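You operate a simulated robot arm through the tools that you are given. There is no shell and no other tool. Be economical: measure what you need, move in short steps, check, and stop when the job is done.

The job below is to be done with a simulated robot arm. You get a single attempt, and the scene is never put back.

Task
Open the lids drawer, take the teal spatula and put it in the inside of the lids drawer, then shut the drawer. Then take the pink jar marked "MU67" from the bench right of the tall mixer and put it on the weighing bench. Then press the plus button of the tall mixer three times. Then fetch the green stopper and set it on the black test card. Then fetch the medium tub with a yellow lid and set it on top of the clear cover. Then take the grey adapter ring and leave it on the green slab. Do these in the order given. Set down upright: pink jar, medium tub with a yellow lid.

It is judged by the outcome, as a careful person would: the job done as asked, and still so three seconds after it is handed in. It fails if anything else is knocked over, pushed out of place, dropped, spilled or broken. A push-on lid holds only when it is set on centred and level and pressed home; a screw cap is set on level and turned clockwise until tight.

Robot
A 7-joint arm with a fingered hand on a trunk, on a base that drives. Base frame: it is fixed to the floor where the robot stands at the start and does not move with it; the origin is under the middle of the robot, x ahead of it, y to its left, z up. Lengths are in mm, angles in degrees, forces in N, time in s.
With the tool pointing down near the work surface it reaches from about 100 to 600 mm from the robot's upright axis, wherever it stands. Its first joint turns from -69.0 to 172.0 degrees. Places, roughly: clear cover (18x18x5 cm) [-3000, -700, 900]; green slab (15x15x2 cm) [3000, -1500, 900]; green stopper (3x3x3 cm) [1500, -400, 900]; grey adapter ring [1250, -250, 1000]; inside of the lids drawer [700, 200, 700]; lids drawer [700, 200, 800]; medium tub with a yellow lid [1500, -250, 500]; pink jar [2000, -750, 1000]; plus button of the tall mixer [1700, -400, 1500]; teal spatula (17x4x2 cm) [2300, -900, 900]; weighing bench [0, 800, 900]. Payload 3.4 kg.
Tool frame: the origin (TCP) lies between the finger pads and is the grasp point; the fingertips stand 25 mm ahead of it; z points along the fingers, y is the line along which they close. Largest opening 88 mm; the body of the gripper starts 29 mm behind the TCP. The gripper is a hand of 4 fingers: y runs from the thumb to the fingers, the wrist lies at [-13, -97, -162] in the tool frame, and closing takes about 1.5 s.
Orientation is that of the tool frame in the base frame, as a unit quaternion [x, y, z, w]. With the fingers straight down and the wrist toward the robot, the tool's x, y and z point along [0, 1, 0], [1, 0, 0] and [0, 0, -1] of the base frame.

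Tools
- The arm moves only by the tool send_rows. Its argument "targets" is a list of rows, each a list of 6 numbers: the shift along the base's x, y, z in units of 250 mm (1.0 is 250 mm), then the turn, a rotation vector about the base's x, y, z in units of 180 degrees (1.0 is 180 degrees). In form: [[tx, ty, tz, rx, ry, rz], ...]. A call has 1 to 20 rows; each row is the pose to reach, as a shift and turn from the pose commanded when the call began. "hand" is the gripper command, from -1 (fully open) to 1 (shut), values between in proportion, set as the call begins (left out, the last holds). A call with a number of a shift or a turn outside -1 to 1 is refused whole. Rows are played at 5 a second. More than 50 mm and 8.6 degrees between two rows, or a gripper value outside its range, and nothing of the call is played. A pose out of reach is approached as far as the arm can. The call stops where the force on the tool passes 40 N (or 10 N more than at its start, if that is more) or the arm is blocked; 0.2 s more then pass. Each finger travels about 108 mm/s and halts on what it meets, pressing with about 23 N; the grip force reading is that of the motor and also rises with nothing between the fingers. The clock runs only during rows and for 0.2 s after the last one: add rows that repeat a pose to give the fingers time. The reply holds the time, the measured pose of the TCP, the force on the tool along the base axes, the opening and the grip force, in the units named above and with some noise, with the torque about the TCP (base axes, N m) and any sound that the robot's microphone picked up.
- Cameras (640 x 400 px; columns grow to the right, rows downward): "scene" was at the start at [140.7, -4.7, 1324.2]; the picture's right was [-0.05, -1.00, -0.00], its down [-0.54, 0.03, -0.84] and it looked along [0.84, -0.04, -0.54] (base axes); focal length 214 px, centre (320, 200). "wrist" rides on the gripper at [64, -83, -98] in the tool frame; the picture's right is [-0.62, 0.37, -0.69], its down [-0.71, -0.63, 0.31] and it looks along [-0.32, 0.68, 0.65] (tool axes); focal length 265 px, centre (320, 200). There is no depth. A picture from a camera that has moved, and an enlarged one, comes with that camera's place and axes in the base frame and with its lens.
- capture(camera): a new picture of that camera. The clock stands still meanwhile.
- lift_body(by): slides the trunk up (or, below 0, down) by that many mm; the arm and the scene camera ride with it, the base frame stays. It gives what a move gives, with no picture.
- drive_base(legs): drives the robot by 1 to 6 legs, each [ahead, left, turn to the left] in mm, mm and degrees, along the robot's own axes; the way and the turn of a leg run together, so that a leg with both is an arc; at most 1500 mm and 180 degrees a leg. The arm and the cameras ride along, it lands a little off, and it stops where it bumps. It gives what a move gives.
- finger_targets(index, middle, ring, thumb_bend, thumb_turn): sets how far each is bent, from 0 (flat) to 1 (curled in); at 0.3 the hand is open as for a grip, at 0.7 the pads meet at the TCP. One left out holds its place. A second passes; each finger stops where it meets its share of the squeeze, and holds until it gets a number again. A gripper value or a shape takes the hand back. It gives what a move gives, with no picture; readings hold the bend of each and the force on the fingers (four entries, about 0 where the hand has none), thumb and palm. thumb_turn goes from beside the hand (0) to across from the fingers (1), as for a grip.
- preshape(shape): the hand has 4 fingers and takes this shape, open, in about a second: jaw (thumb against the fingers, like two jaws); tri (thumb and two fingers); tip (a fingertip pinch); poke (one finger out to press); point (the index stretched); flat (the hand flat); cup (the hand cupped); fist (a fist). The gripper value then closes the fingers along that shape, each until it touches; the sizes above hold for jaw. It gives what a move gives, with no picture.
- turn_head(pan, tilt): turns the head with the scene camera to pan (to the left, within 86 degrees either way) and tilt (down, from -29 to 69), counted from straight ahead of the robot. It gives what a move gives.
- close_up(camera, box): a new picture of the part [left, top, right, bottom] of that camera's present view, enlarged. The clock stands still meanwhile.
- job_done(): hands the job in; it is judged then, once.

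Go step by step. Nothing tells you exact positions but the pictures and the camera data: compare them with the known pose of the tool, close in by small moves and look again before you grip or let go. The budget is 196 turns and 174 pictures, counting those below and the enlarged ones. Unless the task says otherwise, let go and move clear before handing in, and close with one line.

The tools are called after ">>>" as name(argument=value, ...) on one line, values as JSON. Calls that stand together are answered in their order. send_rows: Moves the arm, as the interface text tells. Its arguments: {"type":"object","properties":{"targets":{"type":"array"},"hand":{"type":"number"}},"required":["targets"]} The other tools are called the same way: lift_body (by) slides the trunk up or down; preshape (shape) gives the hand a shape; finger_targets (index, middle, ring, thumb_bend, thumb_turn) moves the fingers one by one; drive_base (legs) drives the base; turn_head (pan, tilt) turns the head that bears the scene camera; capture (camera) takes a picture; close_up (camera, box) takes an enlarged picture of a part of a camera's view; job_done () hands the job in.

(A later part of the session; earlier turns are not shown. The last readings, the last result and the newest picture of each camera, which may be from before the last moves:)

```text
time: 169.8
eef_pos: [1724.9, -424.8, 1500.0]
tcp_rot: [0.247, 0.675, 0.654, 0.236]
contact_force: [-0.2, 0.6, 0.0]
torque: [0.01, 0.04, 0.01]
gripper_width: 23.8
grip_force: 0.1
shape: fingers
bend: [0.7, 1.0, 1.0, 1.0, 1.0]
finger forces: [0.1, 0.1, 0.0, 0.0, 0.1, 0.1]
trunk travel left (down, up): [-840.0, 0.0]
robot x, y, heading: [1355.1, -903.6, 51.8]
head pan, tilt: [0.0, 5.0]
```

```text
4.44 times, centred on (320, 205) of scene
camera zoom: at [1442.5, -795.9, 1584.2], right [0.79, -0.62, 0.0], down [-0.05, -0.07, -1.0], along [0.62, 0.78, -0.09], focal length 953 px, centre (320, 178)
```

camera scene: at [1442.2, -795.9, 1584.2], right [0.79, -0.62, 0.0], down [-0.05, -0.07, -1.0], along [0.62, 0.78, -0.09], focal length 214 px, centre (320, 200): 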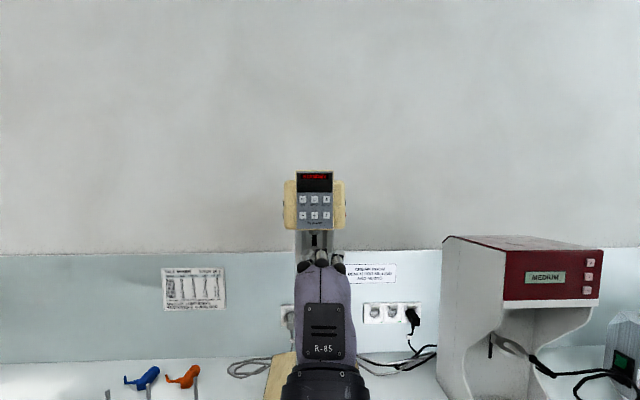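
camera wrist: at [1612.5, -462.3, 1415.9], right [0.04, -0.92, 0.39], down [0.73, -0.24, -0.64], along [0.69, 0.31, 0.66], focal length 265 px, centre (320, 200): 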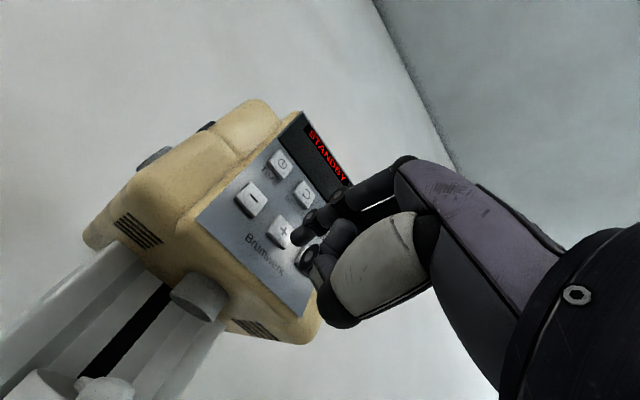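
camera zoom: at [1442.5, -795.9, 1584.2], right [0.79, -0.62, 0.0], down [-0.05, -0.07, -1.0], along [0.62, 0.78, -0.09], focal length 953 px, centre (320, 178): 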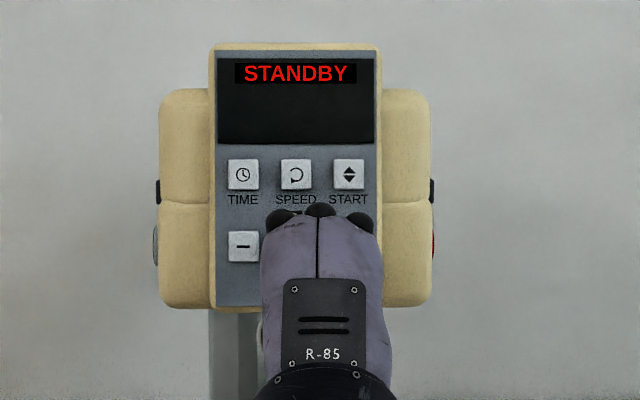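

Press again: advance 11 mm along n, back off.

>>> send_rows(targets=[[0.012, 0.016, 0, 0, 0, 0], [0.02, 0.026, 0, 0, 0, 0], [0.027, 0.0348, 0, 0, 0, 0], [0.027, 0.0348, 0, 0, 0, 0]])

>>> close_up(camera="wrist", box=[230, 140, 390, 290])

```text
time: 170.8
eef_pos: [1728.4, -416.4, 1502.7]
tcp_rot: [0.247, 0.674, 0.655, 0.237]
contact_force: [-2.6, -3.2, -0.3]
torque: [0.03, -0.01, 0.06]
gripper_width: 23.5
grip_force: 1.9
shape: fingers
bend: [0.7, 1.0, 1.0, 1.0, 1.0]
finger forces: [3.8, 0.0, 0.1, 0.0, 0.0, 0.0]
trunk travel left (down, up): [-840.0, 0.0]
robot x, y, heading: [1355.3, -905.3, 51.9]
head pan, tilt: [0.0, 5.0]
heard: click
```

```text
2.67 times, centred on (310, 215) of wrist
camera zoom: at [1614.0, -453.0, 1421.8], right [0.04, -0.92, 0.39], down [0.73, -0.24, -0.64], along [0.68, 0.31, 0.66], focal length 708 px, centre (347, 160)
```

zoom: 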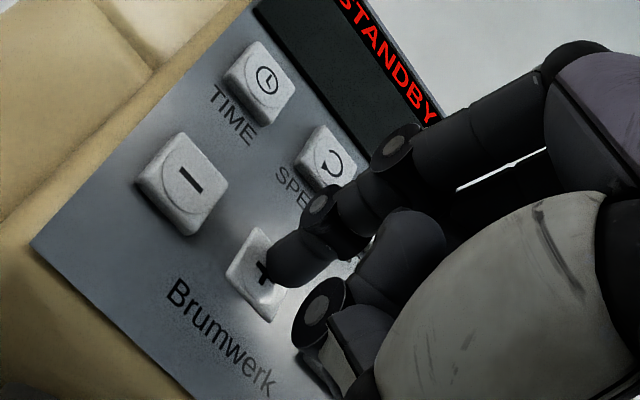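

Second click on the plus button. Back off and press the third time, then retreat.

>>> send_rows(targets=[[-0.012, -0.016, 0, 0, 0, 0], [-0.0245, -0.0316, 0, 0, 0, 0], [-0.0245, -0.0316, 0, 0, 0, 0], [-0.0245, -0.0316, 0, 0, 0, 0]])

>>> send_rows(targets=[[0.012, 0.016, 0, 0, 0, 0], [0.02, 0.026, 0, 0, 0, 0], [0.025, 0.0325, 0, 0, 0, 0], [0.025, 0.0325, 0, 0, 0, 0]])

>>> send_rows(targets=[[-0.012, -0.016, 0, 0, 0, 0], [-0.0245, -0.0316, 0, 0, 0, 0], [-0.1, -0.13, 0, 0, 0, 0], [-0.2, -0.26, 0, 0, 0, 0], [-0.3, -0.39, 0, 0, 0, 0]])

>>> capture(camera="wrist")

```text
time: 171.8
eef_pos: [1724.6, -422.8, 1499.1]
tcp_rot: [0.247, 0.674, 0.655, 0.236]
contact_force: [-0.4, -0.1, 0.7]
torque: [-0.02, 0.0, -0.01]
gripper_width: 23.9
grip_force: 0.1
shape: fingers
bend: [0.7, 1.0, 1.0, 1.0, 1.0]
finger forces: [0.0, 0.1, 0.1, 0.1, 0.0, 0.0]
trunk travel left (down, up): [-840.0, 0.0]
robot x, y, heading: [1355.5, -906.8, 51.8]
head pan, tilt: [0.0, 5.0]
```

```text
time: 172.8
eef_pos: [1729.6, -418.6, 1501.9]
tcp_rot: [0.246, 0.675, 0.655, 0.235]
contact_force: [-4.0, -2.4, 1.0]
torque: [0.04, -0.03, 0.05]
gripper_width: 23.4
grip_force: 2.5
shape: fingers
bend: [0.7, 1.0, 1.0, 1.0, 1.0]
finger forces: [4.0, 0.0, 0.0, 0.0, 0.1, 0.0]
trunk travel left (down, up): [-840.0, 0.0]
robot x, y, heading: [1351.5, -907.7, 51.8]
head pan, tilt: [0.0, 5.0]
heard: click
```

```text
time: 174.0
eef_pos: [1660.5, -518.0, 1502.0]
tcp_rot: [0.249, 0.674, 0.654, 0.236]
contact_force: [0.0, -0.3, 0.0]
torque: [-0.02, -0.01, 0.02]
gripper_width: 23.8
grip_force: 0.1
shape: fingers
bend: [0.7, 1.0, 1.0, 1.0, 1.0]
finger forces: [0.1, 0.0, 0.1, 0.0, 0.0, 0.0]
trunk travel left (down, up): [-840.0, 0.0]
robot x, y, heading: [1351.9, -905.8, 51.8]
head pan, tilt: [0.0, 5.0]
```

```text
75 pictures are left
camera wrist: at [1546.1, -554.3, 1421.7], right [0.04, -0.92, 0.39], down [0.73, -0.24, -0.64], along [0.69, 0.31, 0.66], focal length 265 px, centre (320, 200)
```

wrist: 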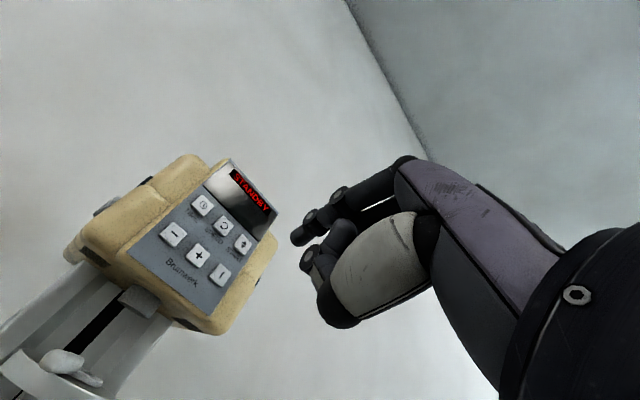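

Three presses registered by clicks. Now back off, shift left toward the stopper, and re-point the hand down.

>>> drive_base(legs=[[-300, 0, 0.5], [0, 230, 0.5]])

>>> send_rows(targets=[[0, 0, -0.03, -0.0361, 0.0275, 0], [0, 0, -0.06, -0.0723, 0.0551, 0], [0, 0, -0.09, -0.1084, 0.0826, 0], [0, 0, -0.12, -0.1445, 0.1102, 0], [0, 0, -0.15, -0.1807, 0.1377, 0], [0, 0, -0.18, -0.2168, 0.1653, 0], [0, 0, -0.22, -0.253, 0.1928, 0], [0, 0, -0.26, -0.2891, 0.2204, 0], [0, 0, -0.3, -0.3252, 0.2479, 0], [0, 0, -0.36, -0.3614, 0.2755, 0], [0, 0, -0.42, -0.3975, 0.303, 0]])

>>> preshape(shape="jaw")

>>> lift_body(by=-200)

>>> turn_head(pan=0, tilt=45)

>>> capture(camera="scene")

```text
time: 177.4
eef_pos: [1289.1, -608.8, 1500.0]
tcp_rot: [0.245, 0.675, 0.655, 0.234]
contact_force: [0.5, 1.1, 0.3]
torque: [-0.03, 0.01, 0.01]
gripper_width: 23.8
grip_force: 0.0
shape: fingers
bend: [0.7, 1.0, 1.0, 1.0, 1.0]
finger forces: [0.0, 0.1, 0.1, 0.0, 0.1, 0.0]
trunk travel left (down, up): [-840.0, 0.0]
robot x, y, heading: [984.3, -1004.4, 52.2]
head pan, tilt: [0.0, 5.0]
```

```text
time: 179.8
eef_pos: [1290.0, -606.2, 1396.3]
tcp_rot: [0.322, 0.946, -0.023, 0.012]
contact_force: [0.2, 0.2, 0.3]
torque: [-0.01, -0.03, 0.0]
gripper_width: 23.8
grip_force: 0.0
shape: fingers
bend: [0.7, 1.0, 1.0, 1.0, 1.0]
finger forces: [0.1, 0.1, 0.0, 0.0, 0.0, 0.0]
trunk travel left (down, up): [-840.0, 0.0]
robot x, y, heading: [987.2, -1000.5, 52.4]
head pan, tilt: [0.0, 5.0]
```

```text
time: 180.7
eef_pos: [1289.8, -607.6, 1396.7]
tcp_rot: [0.323, 0.946, -0.02, 0.012]
contact_force: [0.0, 0.8, -0.3]
torque: [0.01, 0.01, 0.02]
gripper_width: 87.8
grip_force: 0.0
shape: jaw
bend: [0.3, 0.3, 0.3, 0.3, 0.98]
finger forces: [0.1, 0.0, 0.0, 0.0, 0.1, 0.0]
trunk travel left (down, up): [-840.0, 0.0]
robot x, y, heading: [986.7, -1002.8, 52.3]
head pan, tilt: [0.0, 5.0]
```

```text
time: 182.9
eef_pos: [1290.4, -608.4, 1196.5]
tcp_rot: [0.322, 0.946, -0.021, 0.013]
contact_force: [0.1, -0.1, 0.3]
torque: [-0.01, 0.01, 0.03]
gripper_width: 87.9
grip_force: 0.1
shape: jaw
bend: [0.3, 0.3, 0.3, 0.3, 0.98]
finger forces: [0.0, 0.1, 0.0, 0.0, 0.0, 0.0]
trunk travel left (down, up): [-640.0, 200.0]
robot x, y, heading: [985.6, -1004.6, 52.5]
head pan, tilt: [0.0, 5.0]
```

```text
time: 183.9
eef_pos: [1291.0, -608.4, 1196.5]
tcp_rot: [0.323, 0.946, -0.021, 0.014]
contact_force: [0.4, -0.3, 0.4]
torque: [-0.05, 0.0, 0.0]
gripper_width: 87.8
grip_force: 0.0
shape: jaw
bend: [0.3, 0.3, 0.3, 0.3, 0.98]
finger forces: [0.0, 0.1, 0.0, 0.0, 0.1, 0.0]
trunk travel left (down, up): [-640.0, 200.0]
robot x, y, heading: [989.2, -1004.6, 52.5]
head pan, tilt: [0.0, 45.0]
```

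```text
74 pictures are left
camera scene: at [1067.8, -899.1, 1321.3], right [0.79, -0.61, 0.0], down [-0.43, -0.56, -0.71], along [0.43, 0.56, -0.71], focal length 214 px, centre (320, 200)
```

scene: 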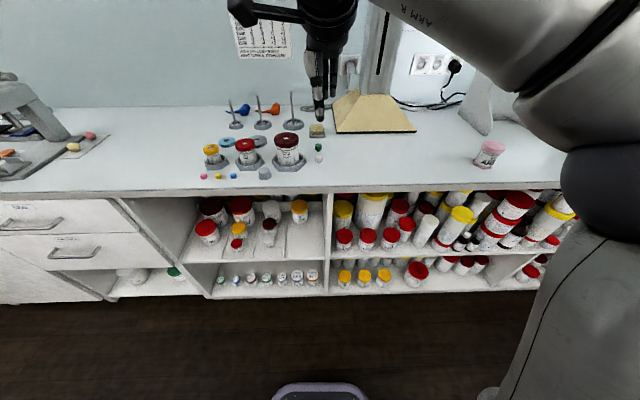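

Drive up to the bench at the stopper.

>>> drive_base(legs=[[260, 0, 0]])

>>> capture(camera="wrist")

>>> capture(camera="scene")

```text
time: 185.8
eef_pos: [1440.9, -402.7, 1197.2]
tcp_rot: [0.318, 0.948, -0.021, 0.013]
contact_force: [0.4, 0.4, 0.1]
torque: [0.03, 0.0, -0.01]
gripper_width: 87.9
grip_force: 0.0
shape: jaw
bend: [0.3, 0.3, 0.3, 0.3, 0.98]
finger forces: [0.0, 0.1, 0.0, 0.0, 0.0, 0.0]
trunk travel left (down, up): [-640.0, 200.0]
robot x, y, heading: [1138.4, -800.3, 52.5]
head pan, tilt: [0.0, 45.0]
```

```text
73 pictures are left
camera wrist: at [1337.6, -426.7, 1294.8], right [0.71, -0.05, 0.7], down [0.19, -0.95, -0.26], along [0.68, 0.32, -0.66], focal length 265 px, centre (320, 200)
```

wrist: 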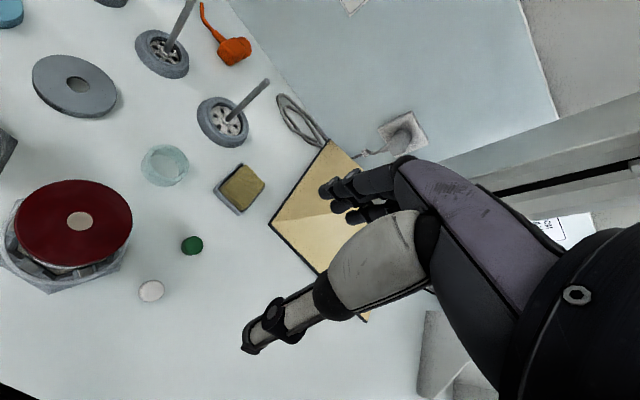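

```text
72 pictures are left
camera scene: at [1221.2, -696.9, 1321.1], right [0.8, -0.6, 0.0], down [-0.43, -0.56, -0.71], along [0.43, 0.56, -0.71], focal length 214 px, centre (320, 200)
```

scene: 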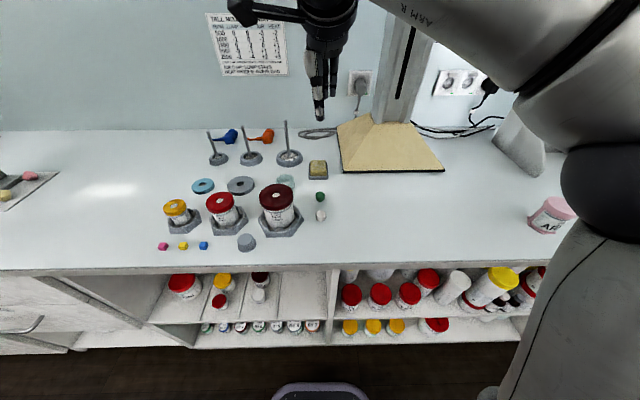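

Stopper at ≈(1475, -361); a jar sits left of it, so I'll yaw the hand 30° CCW to keep the wrist camera clear, and descend part way with a moderate opening.

>>> send_rows(targets=[[0.034, 0.042, -0.05, 0, 0, 0.0417], [0.068, 0.084, -0.15, 0, 0, 0.0833], [0.102, 0.126, -0.3, 0, 0, 0.125], [0.136, 0.168, -0.45, 0, 0, 0.1667], [0.136, 0.168, -0.6, 0, 0, 0.1667], [0.136, 0.168, -0.75, 0, 0, 0.1667], [0.136, 0.168, -0.75, 0, 0, 0.1667]], hand=-0.3)

>>> capture(camera="wrist")

>>> close_up(camera="scene", box=[240, 130, 400, 240])

```text
time: 187.4
eef_pos: [1475.9, -361.2, 1008.0]
tcp_rot: [0.061, 0.998, -0.017, 0.019]
contact_force: [0.6, -0.1, 0.4]
torque: [-0.01, 0.0, -0.03]
gripper_width: 57.6
grip_force: 0.1
shape: jaw
bend: [0.28, 0.39, 0.35, 0.61, 1.0]
finger forces: [0.0, 0.0, 0.0, 0.0, 0.1, 0.0]
trunk travel left (down, up): [-640.0, 200.0]
robot x, y, heading: [1140.8, -802.5, 52.7]
head pan, tilt: [0.0, 45.0]
```

```text
71 pictures are left
camera wrist: at [1397.5, -432.9, 1106.1], right [0.64, 0.31, 0.7], down [0.64, -0.72, -0.26], along [0.43, 0.61, -0.66], focal length 265 px, centre (320, 200)
```

wrist: 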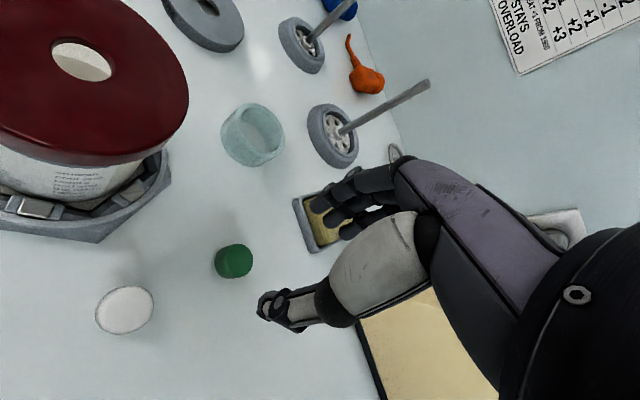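

```text
3.64 times, centred on (320, 185) of scene
camera zoom: at [1220.3, -697.7, 1321.2], right [0.8, -0.6, 0.0], down [-0.43, -0.56, -0.71], along [0.43, 0.56, -0.71], focal length 780 px, centre (320, 254)
```

zoom: 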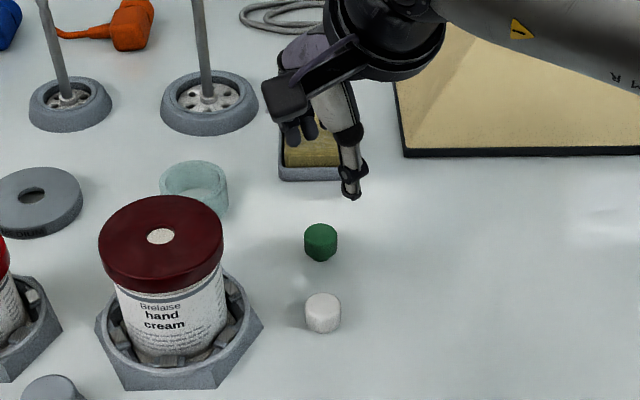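

Aligned. Set symmetric half-open fingers, then descend.

>>> finger_targets(index=0.46, middle=0.46, ring=0.46, thumb_bend=0.46, thumb_turn=1)

>>> send_rows(targets=[[0, -0.006, -0.1, 0, 0, 0], [0, -0.006, -0.2, 0, 0, 0], [0, -0.006, -0.3, 0, 0, 0], [0, -0.006, -0.3, 0, 0, 0]])

>>> capture(camera="wrist")

>>> close_up(camera="scene", box=[260, 150, 380, 230])

```text
time: 188.4
eef_pos: [1475.0, -361.5, 1008.0]
tcp_rot: [0.061, 0.998, -0.017, 0.019]
contact_force: [-0.1, -0.6, 0.3]
torque: [-0.01, 0.0, 0.0]
gripper_width: 50.4
grip_force: 0.0
shape: fingers
bend: [0.46, 0.46, 0.46, 0.46, 1.0]
finger forces: [0.0, 0.0, 0.0, 0.1, 0.0, 0.0]
trunk travel left (down, up): [-640.0, 200.0]
robot x, y, heading: [1136.8, -798.9, 52.9]
head pan, tilt: [0.0, 45.0]
```

```text
time: 189.4
eef_pos: [1475.6, -363.2, 933.4]
tcp_rot: [0.062, 0.998, -0.016, 0.018]
contact_force: [-0.8, 0.3, -0.7]
torque: [0.01, -0.01, -0.01]
gripper_width: 50.3
grip_force: 0.1
shape: fingers
bend: [0.46, 0.46, 0.46, 0.46, 1.0]
finger forces: [0.0, 0.1, 0.0, 0.1, 0.0, 0.1]
trunk travel left (down, up): [-640.0, 200.0]
robot x, y, heading: [1141.8, -805.6, 53.1]
head pan, tilt: [0.0, 45.0]
```

```text
69 pictures are left
camera wrist: at [1397.9, -434.4, 1031.9], right [0.64, 0.31, 0.7], down [0.64, -0.72, -0.26], along [0.43, 0.61, -0.66], focal length 265 px, centre (320, 200)
```

wrist: 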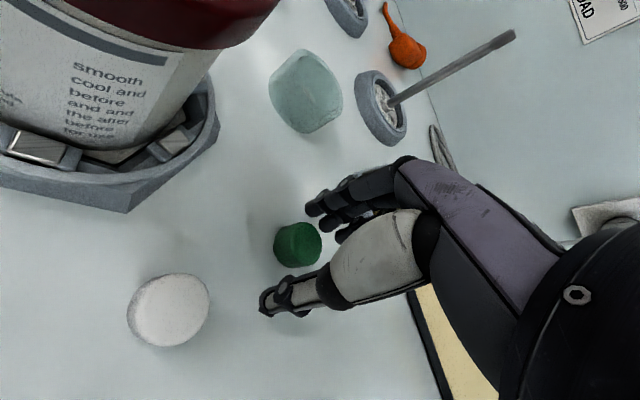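

```text
5.00 times, centred on (320, 190) of scene
camera zoom: at [1220.6, -697.6, 1321.2], right [0.8, -0.6, 0.0], down [-0.43, -0.56, -0.71], along [0.43, 0.56, -0.71], focal length 1072 px, centre (320, 250)
```

zoom: 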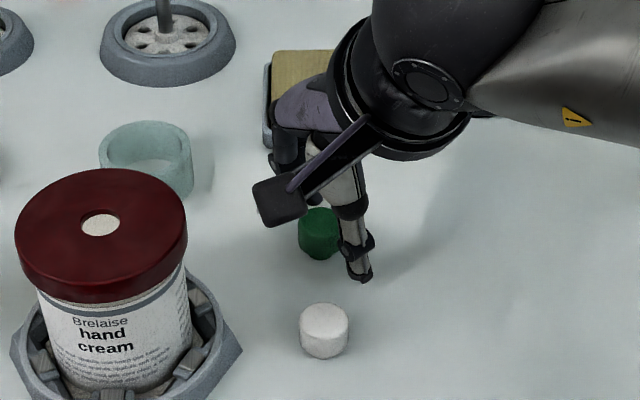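

The stopper is centred. Lower 5 mm more and close.

>>> send_rows(targets=[[0, 0, -0.02, 0, 0, 0], [0, 0, -0.02, 0, 0, 0]])

>>> send_rows(targets=[[0, 0, 0, 0, 0, 0], [0, 0, 0, 0, 0, 0], [0, 0, 0, 0, 0, 0], [0, 0, 0, 0, 0, 0], [0, 0, 0, 0, 0, 0], [0, 0, 0, 0, 0, 0], [0, 0, 0, 0, 0, 0]], hand=1)

>>> send_rows(targets=[[0, 0, 0.05, 0, 0, 0], [0, 0, 0.15, 0, 0, 0], [0, 0, 0.3, 0, 0, 0], [0, 0, 0.45, 0, 0, 0], [0, 0, 0.6, 0, 0, 0]])

>>> capture(camera="wrist")

```text
time: 190.0
eef_pos: [1475.2, -363.4, 930.3]
tcp_rot: [0.062, 0.998, -0.017, 0.019]
contact_force: [0.2, 0.6, 2.5]
torque: [0.05, -0.03, -0.01]
gripper_width: 50.4
grip_force: 0.9
shape: fingers
bend: [0.46, 0.46, 0.46, 0.46, 1.0]
finger forces: [0.0, 2.1, 0.1, 0.0, 0.0, 0.1]
trunk travel left (down, up): [-640.0, 200.0]
robot x, y, heading: [1141.2, -798.6, 53.0]
head pan, tilt: [0.0, 45.0]
```

```text
time: 191.6
eef_pos: [1476.0, -363.4, 930.5]
tcp_rot: [0.062, 0.998, -0.016, 0.018]
contact_force: [-0.1, -0.4, 0.6]
torque: [0.01, 0.03, 0.0]
gripper_width: 18.5
grip_force: 23.0
shape: jaw
bend: [0.73, 0.54, 0.61, 0.75, 1.0]
finger forces: [16.3, 2.9, 0.1, 0.0, 18.9, 0.0]
trunk travel left (down, up): [-640.0, 200.0]
robot x, y, heading: [1137.7, -799.4, 52.9]
head pan, tilt: [0.0, 45.0]
```

```text
time: 192.8
eef_pos: [1472.2, -364.1, 1081.8]
tcp_rot: [0.062, 0.998, -0.017, 0.018]
contact_force: [-0.7, 0.3, -0.1]
torque: [0.0, -0.03, 0.01]
gripper_width: 18.5
grip_force: 23.2
shape: jaw
bend: [0.73, 0.54, 0.61, 0.75, 1.0]
finger forces: [16.3, 3.2, 0.0, 0.1, 18.8, 0.0]
trunk travel left (down, up): [-640.0, 200.0]
robot x, y, heading: [1137.2, -801.7, 52.9]
head pan, tilt: [0.0, 45.0]
```

```text
67 pictures are left
camera wrist: at [1394.2, -435.7, 1179.4], right [0.64, 0.31, 0.7], down [0.64, -0.72, -0.26], along [0.43, 0.61, -0.66], focal length 265 px, centre (320, 200)
```

wrist: 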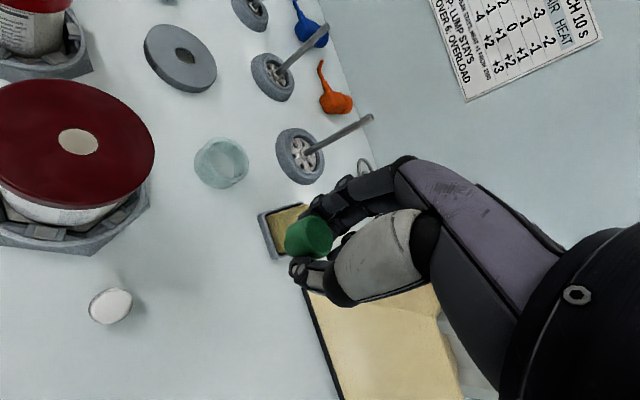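

Stopper held. Carry it left to the test cards near the press.

>>> drive_base(legs=[[-360, 0, -0.3], [0, 1235, 0]])

>>> capture(camera="scene")

```text
time: 201.0
eef_pos: [253.5, 106.6, 1079.6]
tcp_rot: [0.058, 0.998, -0.017, 0.019]
contact_force: [0.6, 0.4, -0.2]
torque: [0.02, -0.02, -0.01]
gripper_width: 18.1
grip_force: 23.8
shape: jaw
bend: [0.73, 0.54, 0.61, 0.75, 1.0]
finger forces: [16.3, 3.3, 0.0, 0.0, 18.8, 0.0]
trunk travel left (down, up): [-640.0, 200.0]
robot x, y, heading: [-72.9, -333.5, 53.5]
head pan, tilt: [0.0, 45.0]
```

```text
66 pictures are left
camera scene: at [4.5, -228.8, 1321.2], right [0.8, -0.6, 0.0], down [-0.42, -0.57, -0.71], along [0.42, 0.57, -0.71], focal length 214 px, centre (320, 200)
```

scene: 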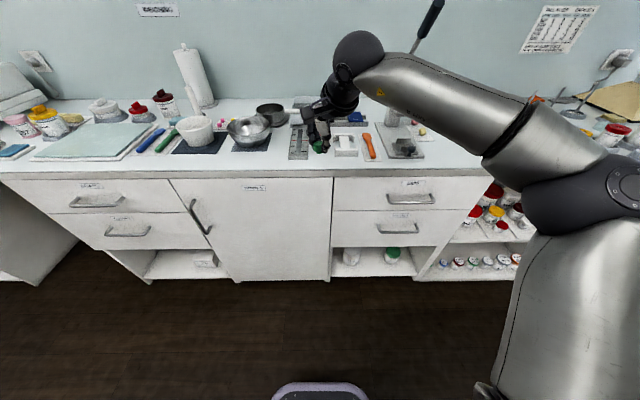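

To keep the forearm clear of the tall press (right of the cards), I'll stand ~250 mm to the left of the cards and reach to the right. Raise and drive in.

>>> send_rows(targets=[[0, 0, 0.15, 0, 0, 0], [0, 0, 0.3, 0, 0, 0], [0, 0, 0.4, 0, 0, 0]])

>>> drive_base(legs=[[0, 245, -0.5], [450, 0, 0]])

>>> turn_head(pan=-15, tilt=45)

>>> capture(camera="scene")

>>> capture(camera="wrist")

```text
time: 201.8
eef_pos: [255.1, 104.3, 1180.6]
tcp_rot: [0.057, 0.998, -0.017, 0.018]
contact_force: [-0.3, -0.1, 0.8]
torque: [0.01, -0.01, 0.02]
gripper_width: 18.1
grip_force: 23.0
shape: jaw
bend: [0.73, 0.54, 0.61, 0.75, 1.0]
finger forces: [16.4, 3.4, 0.0, 0.1, 18.8, 0.1]
trunk travel left (down, up): [-640.0, 200.0]
robot x, y, heading: [-72.3, -334.4, 53.3]
head pan, tilt: [0.0, 45.0]
```

```text
time: 206.0
eef_pos: [338.2, 620.1, 1180.1]
tcp_rot: [0.06, 0.998, -0.018, 0.018]
contact_force: [1.1, -0.1, 0.0]
torque: [0.03, -0.02, -0.04]
gripper_width: 18.4
grip_force: 22.8
shape: jaw
bend: [0.73, 0.54, 0.61, 0.75, 1.0]
finger forces: [16.3, 3.4, 0.0, 0.0, 18.9, 0.0]
trunk travel left (down, up): [-640.0, 200.0]
robot x, y, heading: [3.3, 177.5, 53.3]
head pan, tilt: [0.0, 45.0]
```

```text
time: 206.8
eef_pos: [336.6, 619.5, 1179.8]
tcp_rot: [0.058, 0.998, -0.017, 0.018]
contact_force: [0.7, -0.3, -0.7]
torque: [-0.01, -0.01, 0.0]
gripper_width: 18.0
grip_force: 22.6
shape: jaw
bend: [0.73, 0.54, 0.61, 0.75, 1.0]
finger forces: [16.3, 3.5, 0.0, 0.1, 18.8, 0.0]
trunk travel left (down, up): [-640.0, 200.0]
robot x, y, heading: [5.6, 182.9, 53.1]
head pan, tilt: [-15.0, 45.0]
```

```text
65 pictures are left
camera scene: at [101.2, 272.4, 1321.2], right [0.62, -0.79, 0.0], down [-0.56, -0.44, -0.71], along [0.56, 0.44, -0.71], focal length 214 px, centre (320, 200)
```

scene: 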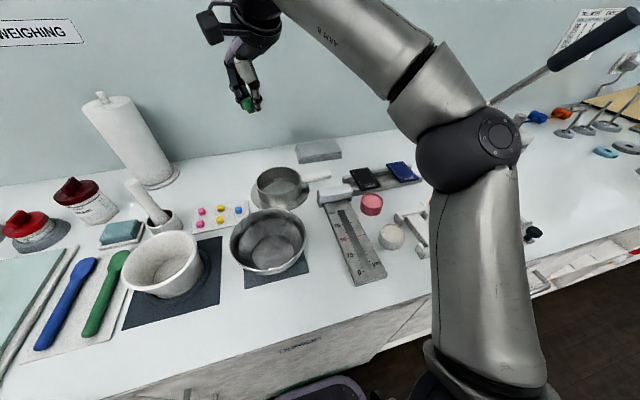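

```text
64 pictures are left
camera wrist: at [259.8, 548.6, 1278.7], right [0.63, 0.32, 0.7], down [0.64, -0.72, -0.26], along [0.43, 0.62, -0.66], focal length 265 px, centre (320, 200)
```

wrist: 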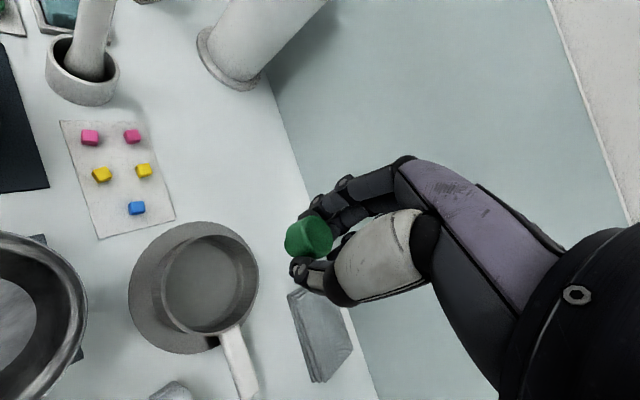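

>>> close_up(camera="scene", box=[300, 130, 440, 230])

```text
4.00 times, centred on (370, 180) of scene
camera zoom: at [101.2, 272.4, 1321.2], right [0.62, -0.79, 0.0], down [-0.56, -0.44, -0.71], along [0.56, 0.44, -0.71], focal length 858 px, centre (120, 280)
```

zoom: 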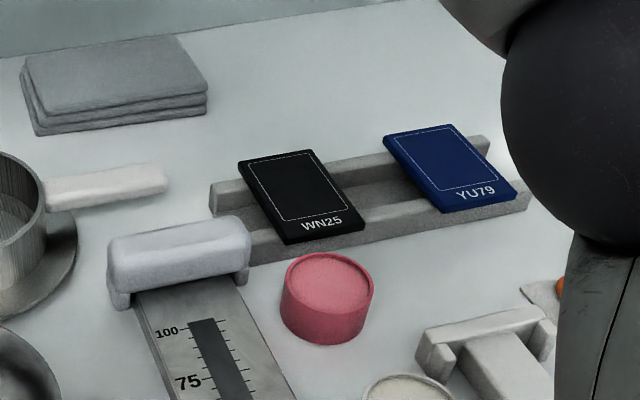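

The black card "WN25" lies across a two-rail rack at about (565, 470). Move above it at z≈1060, yawing back.

>>> send_rows(targets=[[0.15, -0.1, 0, 0, 0, -0.028], [0.3, -0.2, 0, 0, 0, -0.056], [0.46, -0.3, 0, 0, 0, -0.084], [0.62, -0.4, 0, 0, 0, -0.112], [0.77, -0.5, 0, 0, 0, -0.14], [0.91, -0.6, 0, 0, 0, -0.1667], [0.91, -0.6, -0.16, 0, 0, -0.1667], [0.91, -0.6, -0.32, 0, 0, -0.1667], [0.91, -0.6, -0.48, 0, 0, -0.1667], [0.91, -0.6, -0.48, 0, 0, -0.1667]])

>>> capture(camera="wrist")

>>> capture(camera="scene")

```text
time: 209.0
eef_pos: [564.8, 469.9, 1061.3]
tcp_rot: [0.316, 0.948, -0.021, 0.014]
contact_force: [0.3, 0.0, 0.1]
torque: [-0.01, 0.01, 0.0]
gripper_width: 18.0
grip_force: 23.0
shape: jaw
bend: [0.73, 0.54, 0.61, 0.75, 1.0]
finger forces: [16.3, 3.5, 0.0, 0.0, 18.8, 0.0]
trunk travel left (down, up): [-640.0, 200.0]
robot x, y, heading: [4.9, 183.8, 53.4]
head pan, tilt: [-15.0, 45.0]
```

```text
62 pictures are left
camera wrist: at [461.4, 446.6, 1159.3], right [0.71, -0.04, 0.7], down [0.2, -0.95, -0.26], along [0.68, 0.32, -0.66], focal length 265 px, centre (320, 200)
```

wrist: 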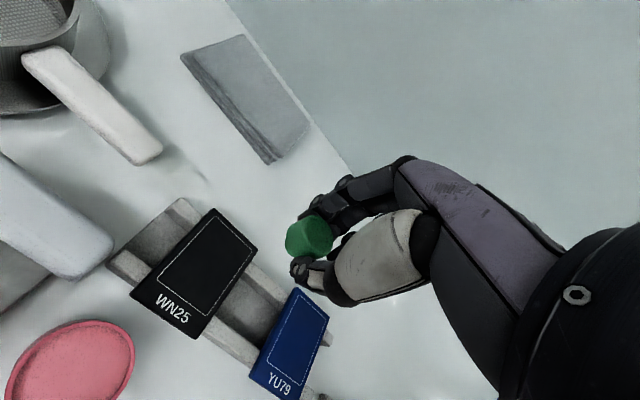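

```text
61 pictures are left
camera scene: at [100.9, 272.3, 1321.2], right [0.62, -0.79, 0.0], down [-0.56, -0.44, -0.71], along [0.56, 0.44, -0.71], focal length 214 px, centre (320, 200)
```

scene: 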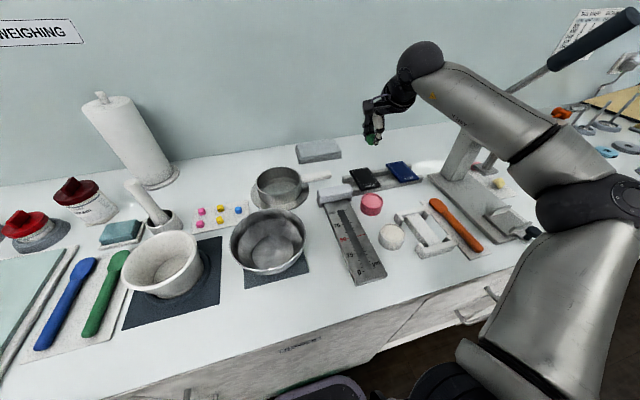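

To keep the elbow high over the press base, raise the trunk fully, then lower only the hand.

>>> lift_body(by=200)

>>> send_rows(targets=[[0, 0, -0.18, 0, 0, 0], [0, 0, -0.36, 0, 0, 0], [0, 0, -0.54, 0, 0, 0], [0, 0, -0.72, 0, 0, 0], [0, 0, -0.9, 0, 0, 0], [0, 0, -1.0, 0, 0, 0], [0, 0, -1.0, 0, 0, 0]])

>>> capture(camera="wrist")

>>> capture(camera="scene")

```text
time: 211.1
eef_pos: [564.4, 470.2, 1259.5]
tcp_rot: [0.316, 0.948, -0.021, 0.013]
contact_force: [0.1, 0.6, -0.2]
torque: [-0.03, -0.01, 0.04]
gripper_width: 17.7
grip_force: 22.5
shape: jaw
bend: [0.73, 0.54, 0.61, 0.75, 1.0]
finger forces: [16.3, 3.5, 0.1, 0.0, 18.7, 0.0]
trunk travel left (down, up): [-840.0, 0.0]
robot x, y, heading: [5.5, 184.3, 53.1]
head pan, tilt: [-15.0, 45.0]
```

```text
time: 212.7
eef_pos: [565.0, 470.7, 1009.5]
tcp_rot: [0.315, 0.949, -0.021, 0.014]
contact_force: [-0.7, 0.3, -0.2]
torque: [0.02, 0.02, 0.0]
gripper_width: 17.9
grip_force: 23.0
shape: jaw
bend: [0.73, 0.54, 0.61, 0.75, 1.0]
finger forces: [16.5, 3.6, 0.0, 0.1, 18.7, 0.0]
trunk travel left (down, up): [-840.0, 0.0]
robot x, y, heading: [6.4, 181.6, 52.9]
head pan, tilt: [-15.0, 45.0]
```

```text
60 pictures are left
camera wrist: at [461.2, 446.4, 1109.0], right [0.71, -0.04, 0.7], down [0.2, -0.95, -0.26], along [0.68, 0.32, -0.66], focal length 265 px, centre (320, 200)
```

wrist: 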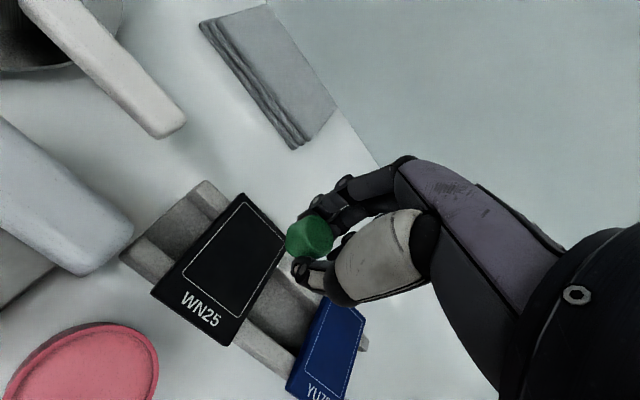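

```text
59 pictures are left
camera scene: at [101.2, 272.2, 1521.2], right [0.62, -0.79, 0.0], down [-0.56, -0.44, -0.71], along [0.56, 0.44, -0.71], focal length 214 px, centre (320, 200)
```

scene: 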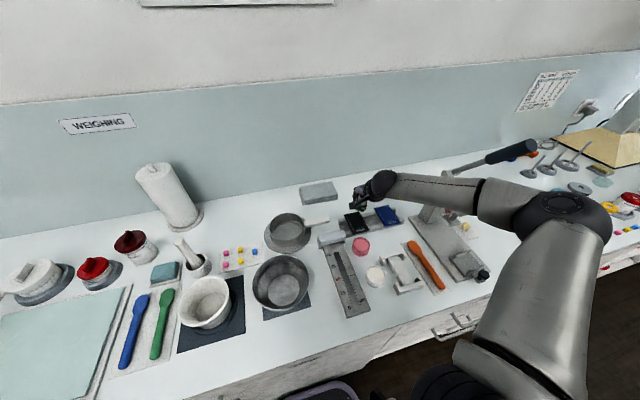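

Card centre ≈(562, 468). Lower to just above it, then feel for contact.

>>> send_rows(targets=[[-0.006, -0.006, -0.1, 0, 0, 0], [-0.01, -0.01, -0.2, 0, 0, 0], [-0.01, -0.01, -0.212, 0, 0, 0], [-0.01, -0.01, -0.212, 0, 0, 0]])

>>> close_up(camera="wrist", box=[130, 170, 370, 370])

>>> close_up(camera="scene", box=[310, 160, 430, 260])

```text
time: 213.7
eef_pos: [562.6, 465.5, 960.8]
tcp_rot: [0.315, 0.949, -0.018, 0.014]
contact_force: [1.4, 0.7, 10.1]
torque: [0.11, -0.12, -0.03]
gripper_width: 18.1
grip_force: 23.1
shape: jaw
bend: [0.73, 0.54, 0.61, 0.76, 1.0]
finger forces: [17.2, 4.7, 0.0, 0.1, 19.8, 0.0]
trunk travel left (down, up): [-840.0, 0.0]
robot x, y, heading: [6.2, 182.6, 53.2]
head pan, tilt: [-15.0, 45.0]
```

```text
2.00 times, centred on (250, 270) of wrist
camera zoom: at [458.7, 443.0, 1058.5], right [0.71, -0.04, 0.71], down [0.2, -0.95, -0.26], along [0.68, 0.32, -0.66], focal length 531 px, centre (460, 60)
```

zoom: 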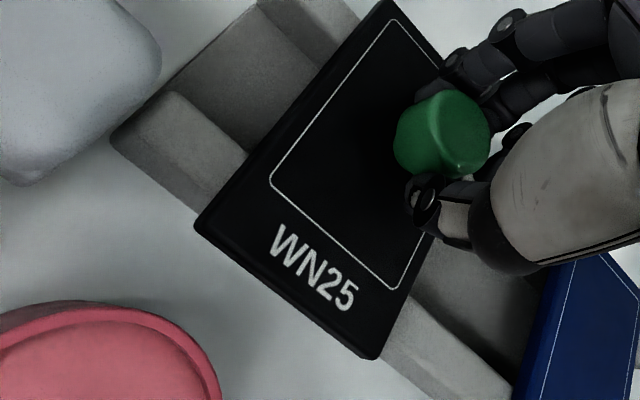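

```text
4.00 times, centred on (370, 210) of scene
camera zoom: at [99.7, 271.2, 1521.5], right [0.62, -0.79, 0.0], down [-0.56, -0.44, -0.71], along [0.56, 0.44, -0.71], focal length 858 px, centre (120, 160)
```

zoom: 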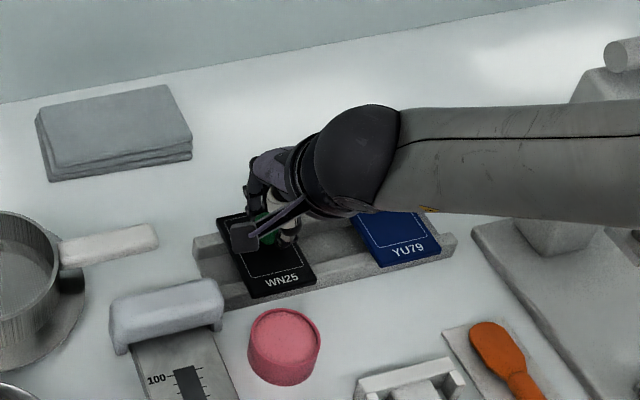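

Contact made at card z≈931, but ~10 mm off centre. Lift slightly, shift, and set down.

>>> send_rows(targets=[[0, 0, 0.03, 0, 0, 0], [-0.034, -0.008, 0.03, 0, 0, 0], [-0.034, -0.008, 0.012, 0, 0, 0], [-0.034, -0.008, 0.002, 0, 0, 0], [-0.034, -0.008, 0.002, 0, 0, 0]])

>>> send_rows(targets=[[0, 0, 0.004, 0, 0, 0], [0, 0, 0.004, 0, 0, 0], [0, 0, 0.004, 0, 0, 0], [0, 0, 0.004, 0, 0, 0]], hand=-0.3)

>>> close_up(camera="wrist", box=[130, 170, 370, 370])

```text
time: 214.9
eef_pos: [553.7, 465.0, 960.6]
tcp_rot: [0.316, 0.949, -0.019, 0.014]
contact_force: [0.7, -0.7, 11.9]
torque: [0.12, -0.09, -0.01]
gripper_width: 18.0
grip_force: 23.4
shape: jaw
bend: [0.73, 0.54, 0.61, 0.76, 1.0]
finger forces: [16.6, 4.8, 0.0, 0.0, 20.7, 0.0]
trunk travel left (down, up): [-840.0, 0.0]
robot x, y, heading: [1.4, 180.8, 52.9]
head pan, tilt: [-15.0, 45.0]
```

```text
time: 215.9
eef_pos: [554.6, 466.0, 959.6]
tcp_rot: [0.316, 0.948, -0.023, 0.014]
contact_force: [0.3, -0.4, 1.0]
torque: [0.01, -0.04, -0.01]
gripper_width: 56.8
grip_force: 0.1
shape: jaw
bend: [0.28, 0.39, 0.36, 0.62, 1.0]
finger forces: [0.8, 0.1, 0.0, 0.0, 0.0, 0.0]
trunk travel left (down, up): [-840.0, 0.0]
robot x, y, heading: [0.4, 183.8, 52.9]
head pan, tilt: [-15.0, 45.0]
```

```text
2.00 times, centred on (250, 270) of wrist
camera zoom: at [451.1, 442.4, 1057.7], right [0.71, -0.04, 0.7], down [0.2, -0.95, -0.26], along [0.68, 0.32, -0.66], focal length 531 px, centre (460, 60)
```

zoom: 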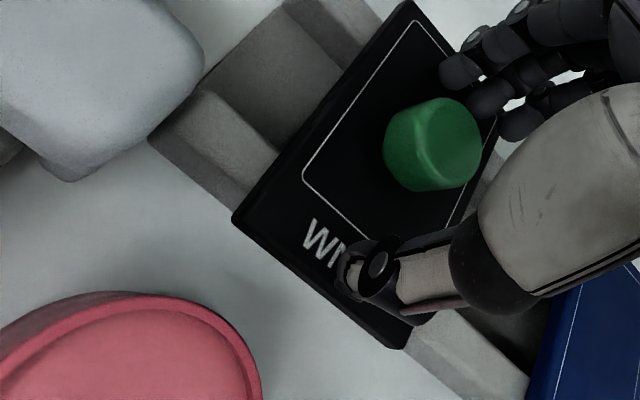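

The stopper stands upright in the middle of the black card. Rise straight up and check.

>>> send_rows(targets=[[0, 0, 0.05, 0, 0, 0], [0, 0, 0.15, 0, 0, 0], [0, 0, 0.3, 0, 0, 0], [0, 0, 0.48, 0, 0, 0], [0, 0, 0.66, 0, 0, 0], [0, 0, 0.84, 0, 0, 0]])

>>> close_up(camera="scene", box=[310, 160, 430, 260])

```text
time: 217.3
eef_pos: [557.7, 467.2, 1170.6]
tcp_rot: [0.315, 0.949, -0.021, 0.014]
contact_force: [0.5, -0.3, -0.6]
torque: [-0.02, 0.01, 0.02]
gripper_width: 56.9
grip_force: 0.0
shape: jaw
bend: [0.28, 0.39, 0.35, 0.62, 1.0]
finger forces: [0.0, 0.1, 0.0, 0.1, 0.0, 0.0]
trunk travel left (down, up): [-840.0, 0.0]
robot x, y, heading: [5.0, 183.7, 53.1]
head pan, tilt: [-15.0, 45.0]
```

```text
4.00 times, centred on (370, 210) of scene
camera zoom: at [100.7, 272.3, 1521.2], right [0.62, -0.79, 0.0], down [-0.56, -0.44, -0.71], along [0.56, 0.44, -0.71], focal length 858 px, centre (120, 160)
```

zoom: 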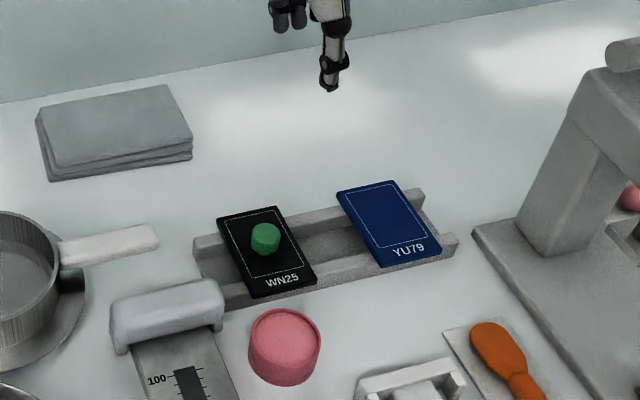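

The stopper is on the card. Next is the tub in the shelf (z≈454). Back off, drive right to the shelf bays, lower the trunk and look inside.

>>> drive_base(legs=[[-560, 0, 0], [0, -1350, -0.3]])

>>> lift_body(by=-450)

>>> turn_head(pan=0, tilt=25)

>>> capture(camera="scene")

>>> capture(camera="wrist")

```text
time: 226.9
eef_pos: [1311.5, -805.7, 1168.5]
tcp_rot: [0.322, 0.946, -0.022, 0.013]
contact_force: [-0.6, -0.3, -0.7]
torque: [-0.01, 0.02, 0.0]
gripper_width: 57.0
grip_force: 0.1
shape: jaw
bend: [0.28, 0.39, 0.35, 0.62, 1.0]
finger forces: [0.0, 0.0, 0.1, 0.0, 0.1, 0.1]
trunk travel left (down, up): [-840.0, 0.0]
robot x, y, heading: [752.9, -1080.3, 52.6]
head pan, tilt: [-15.0, 45.0]
```

```text
refused: -450 is not a number from -400 to 400
```

```text
time: 227.8
eef_pos: [1312.6, -806.5, 1167.9]
tcp_rot: [0.322, 0.946, -0.021, 0.013]
contact_force: [0.9, -0.7, 0.3]
torque: [-0.03, 0.01, -0.03]
gripper_width: 57.1
grip_force: 0.1
shape: jaw
bend: [0.28, 0.39, 0.35, 0.62, 1.0]
finger forces: [0.0, 0.0, 0.0, 0.0, 0.0, 0.0]
trunk travel left (down, up): [-840.0, 0.0]
robot x, y, heading: [756.7, -1086.0, 52.5]
head pan, tilt: [0.0, 25.0]
```

```text
54 pictures are left
camera scene: at [845.3, -970.8, 1551.7], right [0.79, -0.61, 0.0], down [-0.26, -0.34, -0.91], along [0.55, 0.72, -0.42], focal length 214 px, centre (320, 200)
```

scene: 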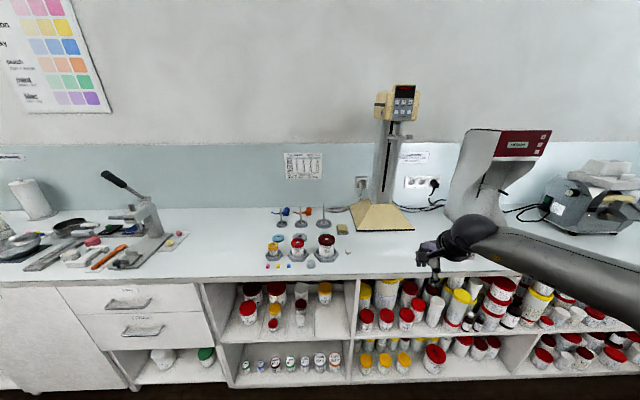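

```text
53 pictures are left
camera wrist: at [1208.7, -827.9, 1266.6], right [0.71, -0.05, 0.7], down [0.19, -0.95, -0.26], along [0.68, 0.31, -0.66], focal length 265 px, centre (320, 200)
```

wrist: 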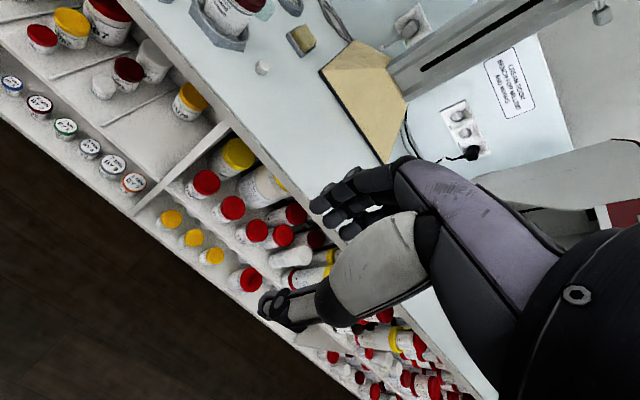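

>>> lift_body(by=-400)

>>> turn_head(pan=0, tilt=30)

>>> close_up(camera="scene", box=[180, 130, 420, 290])

```text
time: 231.6
eef_pos: [1311.9, -804.5, 767.3]
tcp_rot: [0.322, 0.946, -0.02, 0.013]
contact_force: [0.7, -0.6, 0.2]
torque: [0.02, 0.01, -0.01]
gripper_width: 56.9
grip_force: 0.0
shape: jaw
bend: [0.28, 0.39, 0.35, 0.62, 1.0]
finger forces: [0.0, 0.0, 0.1, 0.0, 0.1, 0.0]
trunk travel left (down, up): [-440.0, 400.0]
robot x, y, heading: [754.8, -1083.5, 52.4]
head pan, tilt: [0.0, 25.0]
```

```text
time: 232.2
eef_pos: [1311.9, -806.4, 767.0]
tcp_rot: [0.322, 0.947, -0.021, 0.013]
contact_force: [-0.8, 0.4, -0.5]
torque: [0.0, 0.0, -0.02]
gripper_width: 56.9
grip_force: 0.1
shape: jaw
bend: [0.28, 0.39, 0.35, 0.62, 1.0]
finger forces: [0.0, 0.0, 0.0, 0.0, 0.0, 0.0]
trunk travel left (down, up): [-440.0, 400.0]
robot x, y, heading: [753.9, -1080.9, 52.2]
head pan, tilt: [0.0, 30.0]
```

```text
2.50 times, centred on (300, 210) of scene
camera zoom: at [844.3, -972.1, 1143.8], right [0.79, -0.61, 0.0], down [-0.3, -0.4, -0.87], along [0.53, 0.69, -0.5], focal length 536 px, centre (370, 175)
```

zoom: 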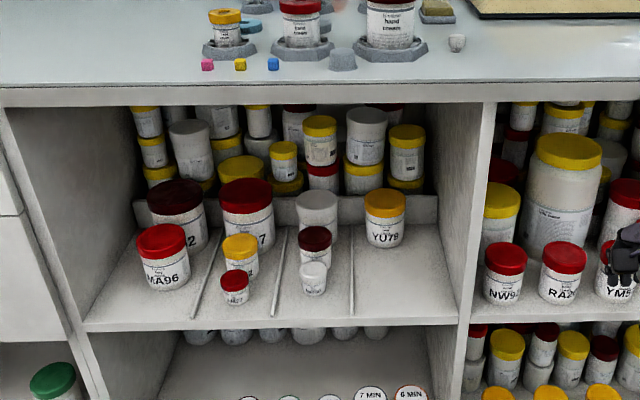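

The tub YU78 (yellow lid) is at ≈(1440, -248, top 536), matching the hint. I need its diameter precisely, so zoom in.

>>> close_up(camera="scene", box=[284, 180, 364, 240])

```text
6.67 times, centred on (324, 210) of scene
camera zoom: at [844.3, -972.1, 1143.8], right [0.79, -0.61, 0.0], down [-0.3, -0.4, -0.87], along [0.53, 0.69, -0.5], focal length 1430 px, centre (293, 133)
```

zoom: 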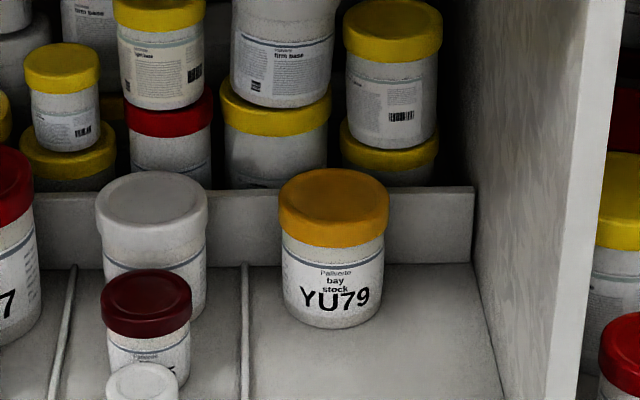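

The tub "YU79" (lid ⌀≈87) has a riser right behind it, so I'll grip it sideways with the hand tilted 35°, coming from the front-left. First re-orient the hand in free space.

>>> send_rows(targets=[[-0.03, -0.04, 0, 0, 0, -0.0455], [-0.06, -0.08, 0, 0, 0, -0.0909], [-0.09, -0.12, 0, 0, 0, -0.1364], [-0.12, -0.16, 0, 0, 0, -0.1818], [-0.15, -0.2, 0, 0, 0, -0.2273], [-0.18, -0.24, 0, 0, 0, -0.2727], [-0.21, -0.28, 0, 0, 0, -0.3182], [-0.24, -0.32, 0, 0, 0, -0.3636], [-0.27, -0.36, 0, 0, 0, -0.4091], [-0.3, -0.4, 0, 0, 0, -0.4545], [-0.33, -0.43, 0, 0, 0, -0.5]])

>>> send_rows(targets=[[0, 0, 0, 0.0307, -0.0238, 0], [0, 0, 0, 0.0614, -0.0477, 0], [0, 0, 0, 0.0921, -0.0715, 0], [0, 0, 0, 0.1229, -0.0953, 0], [0, 0, 0, 0.1536, -0.1192, 0]])

>>> capture(camera="scene")

```text
time: 234.6
eef_pos: [1229.6, -911.7, 767.5]
tcp_rot: [0.897, 0.44, -0.024, -0.006]
contact_force: [0.9, 0.2, -0.1]
torque: [-0.02, 0.01, 0.0]
gripper_width: 56.7
grip_force: 0.0
shape: jaw
bend: [0.28, 0.39, 0.35, 0.62, 1.0]
finger forces: [0.0, 0.0, 0.0, 0.1, 0.0, 0.0]
trunk travel left (down, up): [-440.0, 400.0]
robot x, y, heading: [756.1, -1080.2, 52.4]
head pan, tilt: [0.0, 30.0]
```

```text
time: 235.8
eef_pos: [1229.2, -912.2, 768.5]
tcp_rot: [0.858, 0.428, 0.248, -0.138]
contact_force: [0.6, -0.9, 1.1]
torque: [0.02, -0.03, -0.02]
gripper_width: 56.6
grip_force: 0.1
shape: jaw
bend: [0.28, 0.39, 0.35, 0.62, 1.0]
finger forces: [0.0, 0.0, 0.1, 0.0, 0.0, 0.0]
trunk travel left (down, up): [-440.0, 400.0]
robot x, y, heading: [757.2, -1082.7, 52.5]
head pan, tilt: [0.0, 30.0]
```

```text
50 pictures are left
camera scene: at [844.4, -972.3, 1143.8], right [0.79, -0.61, 0.0], down [-0.31, -0.4, -0.87], along [0.53, 0.69, -0.5], focal length 214 px, centre (320, 200)
```

scene: 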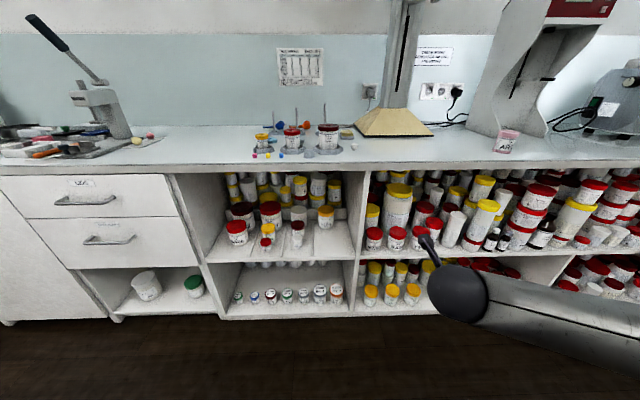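

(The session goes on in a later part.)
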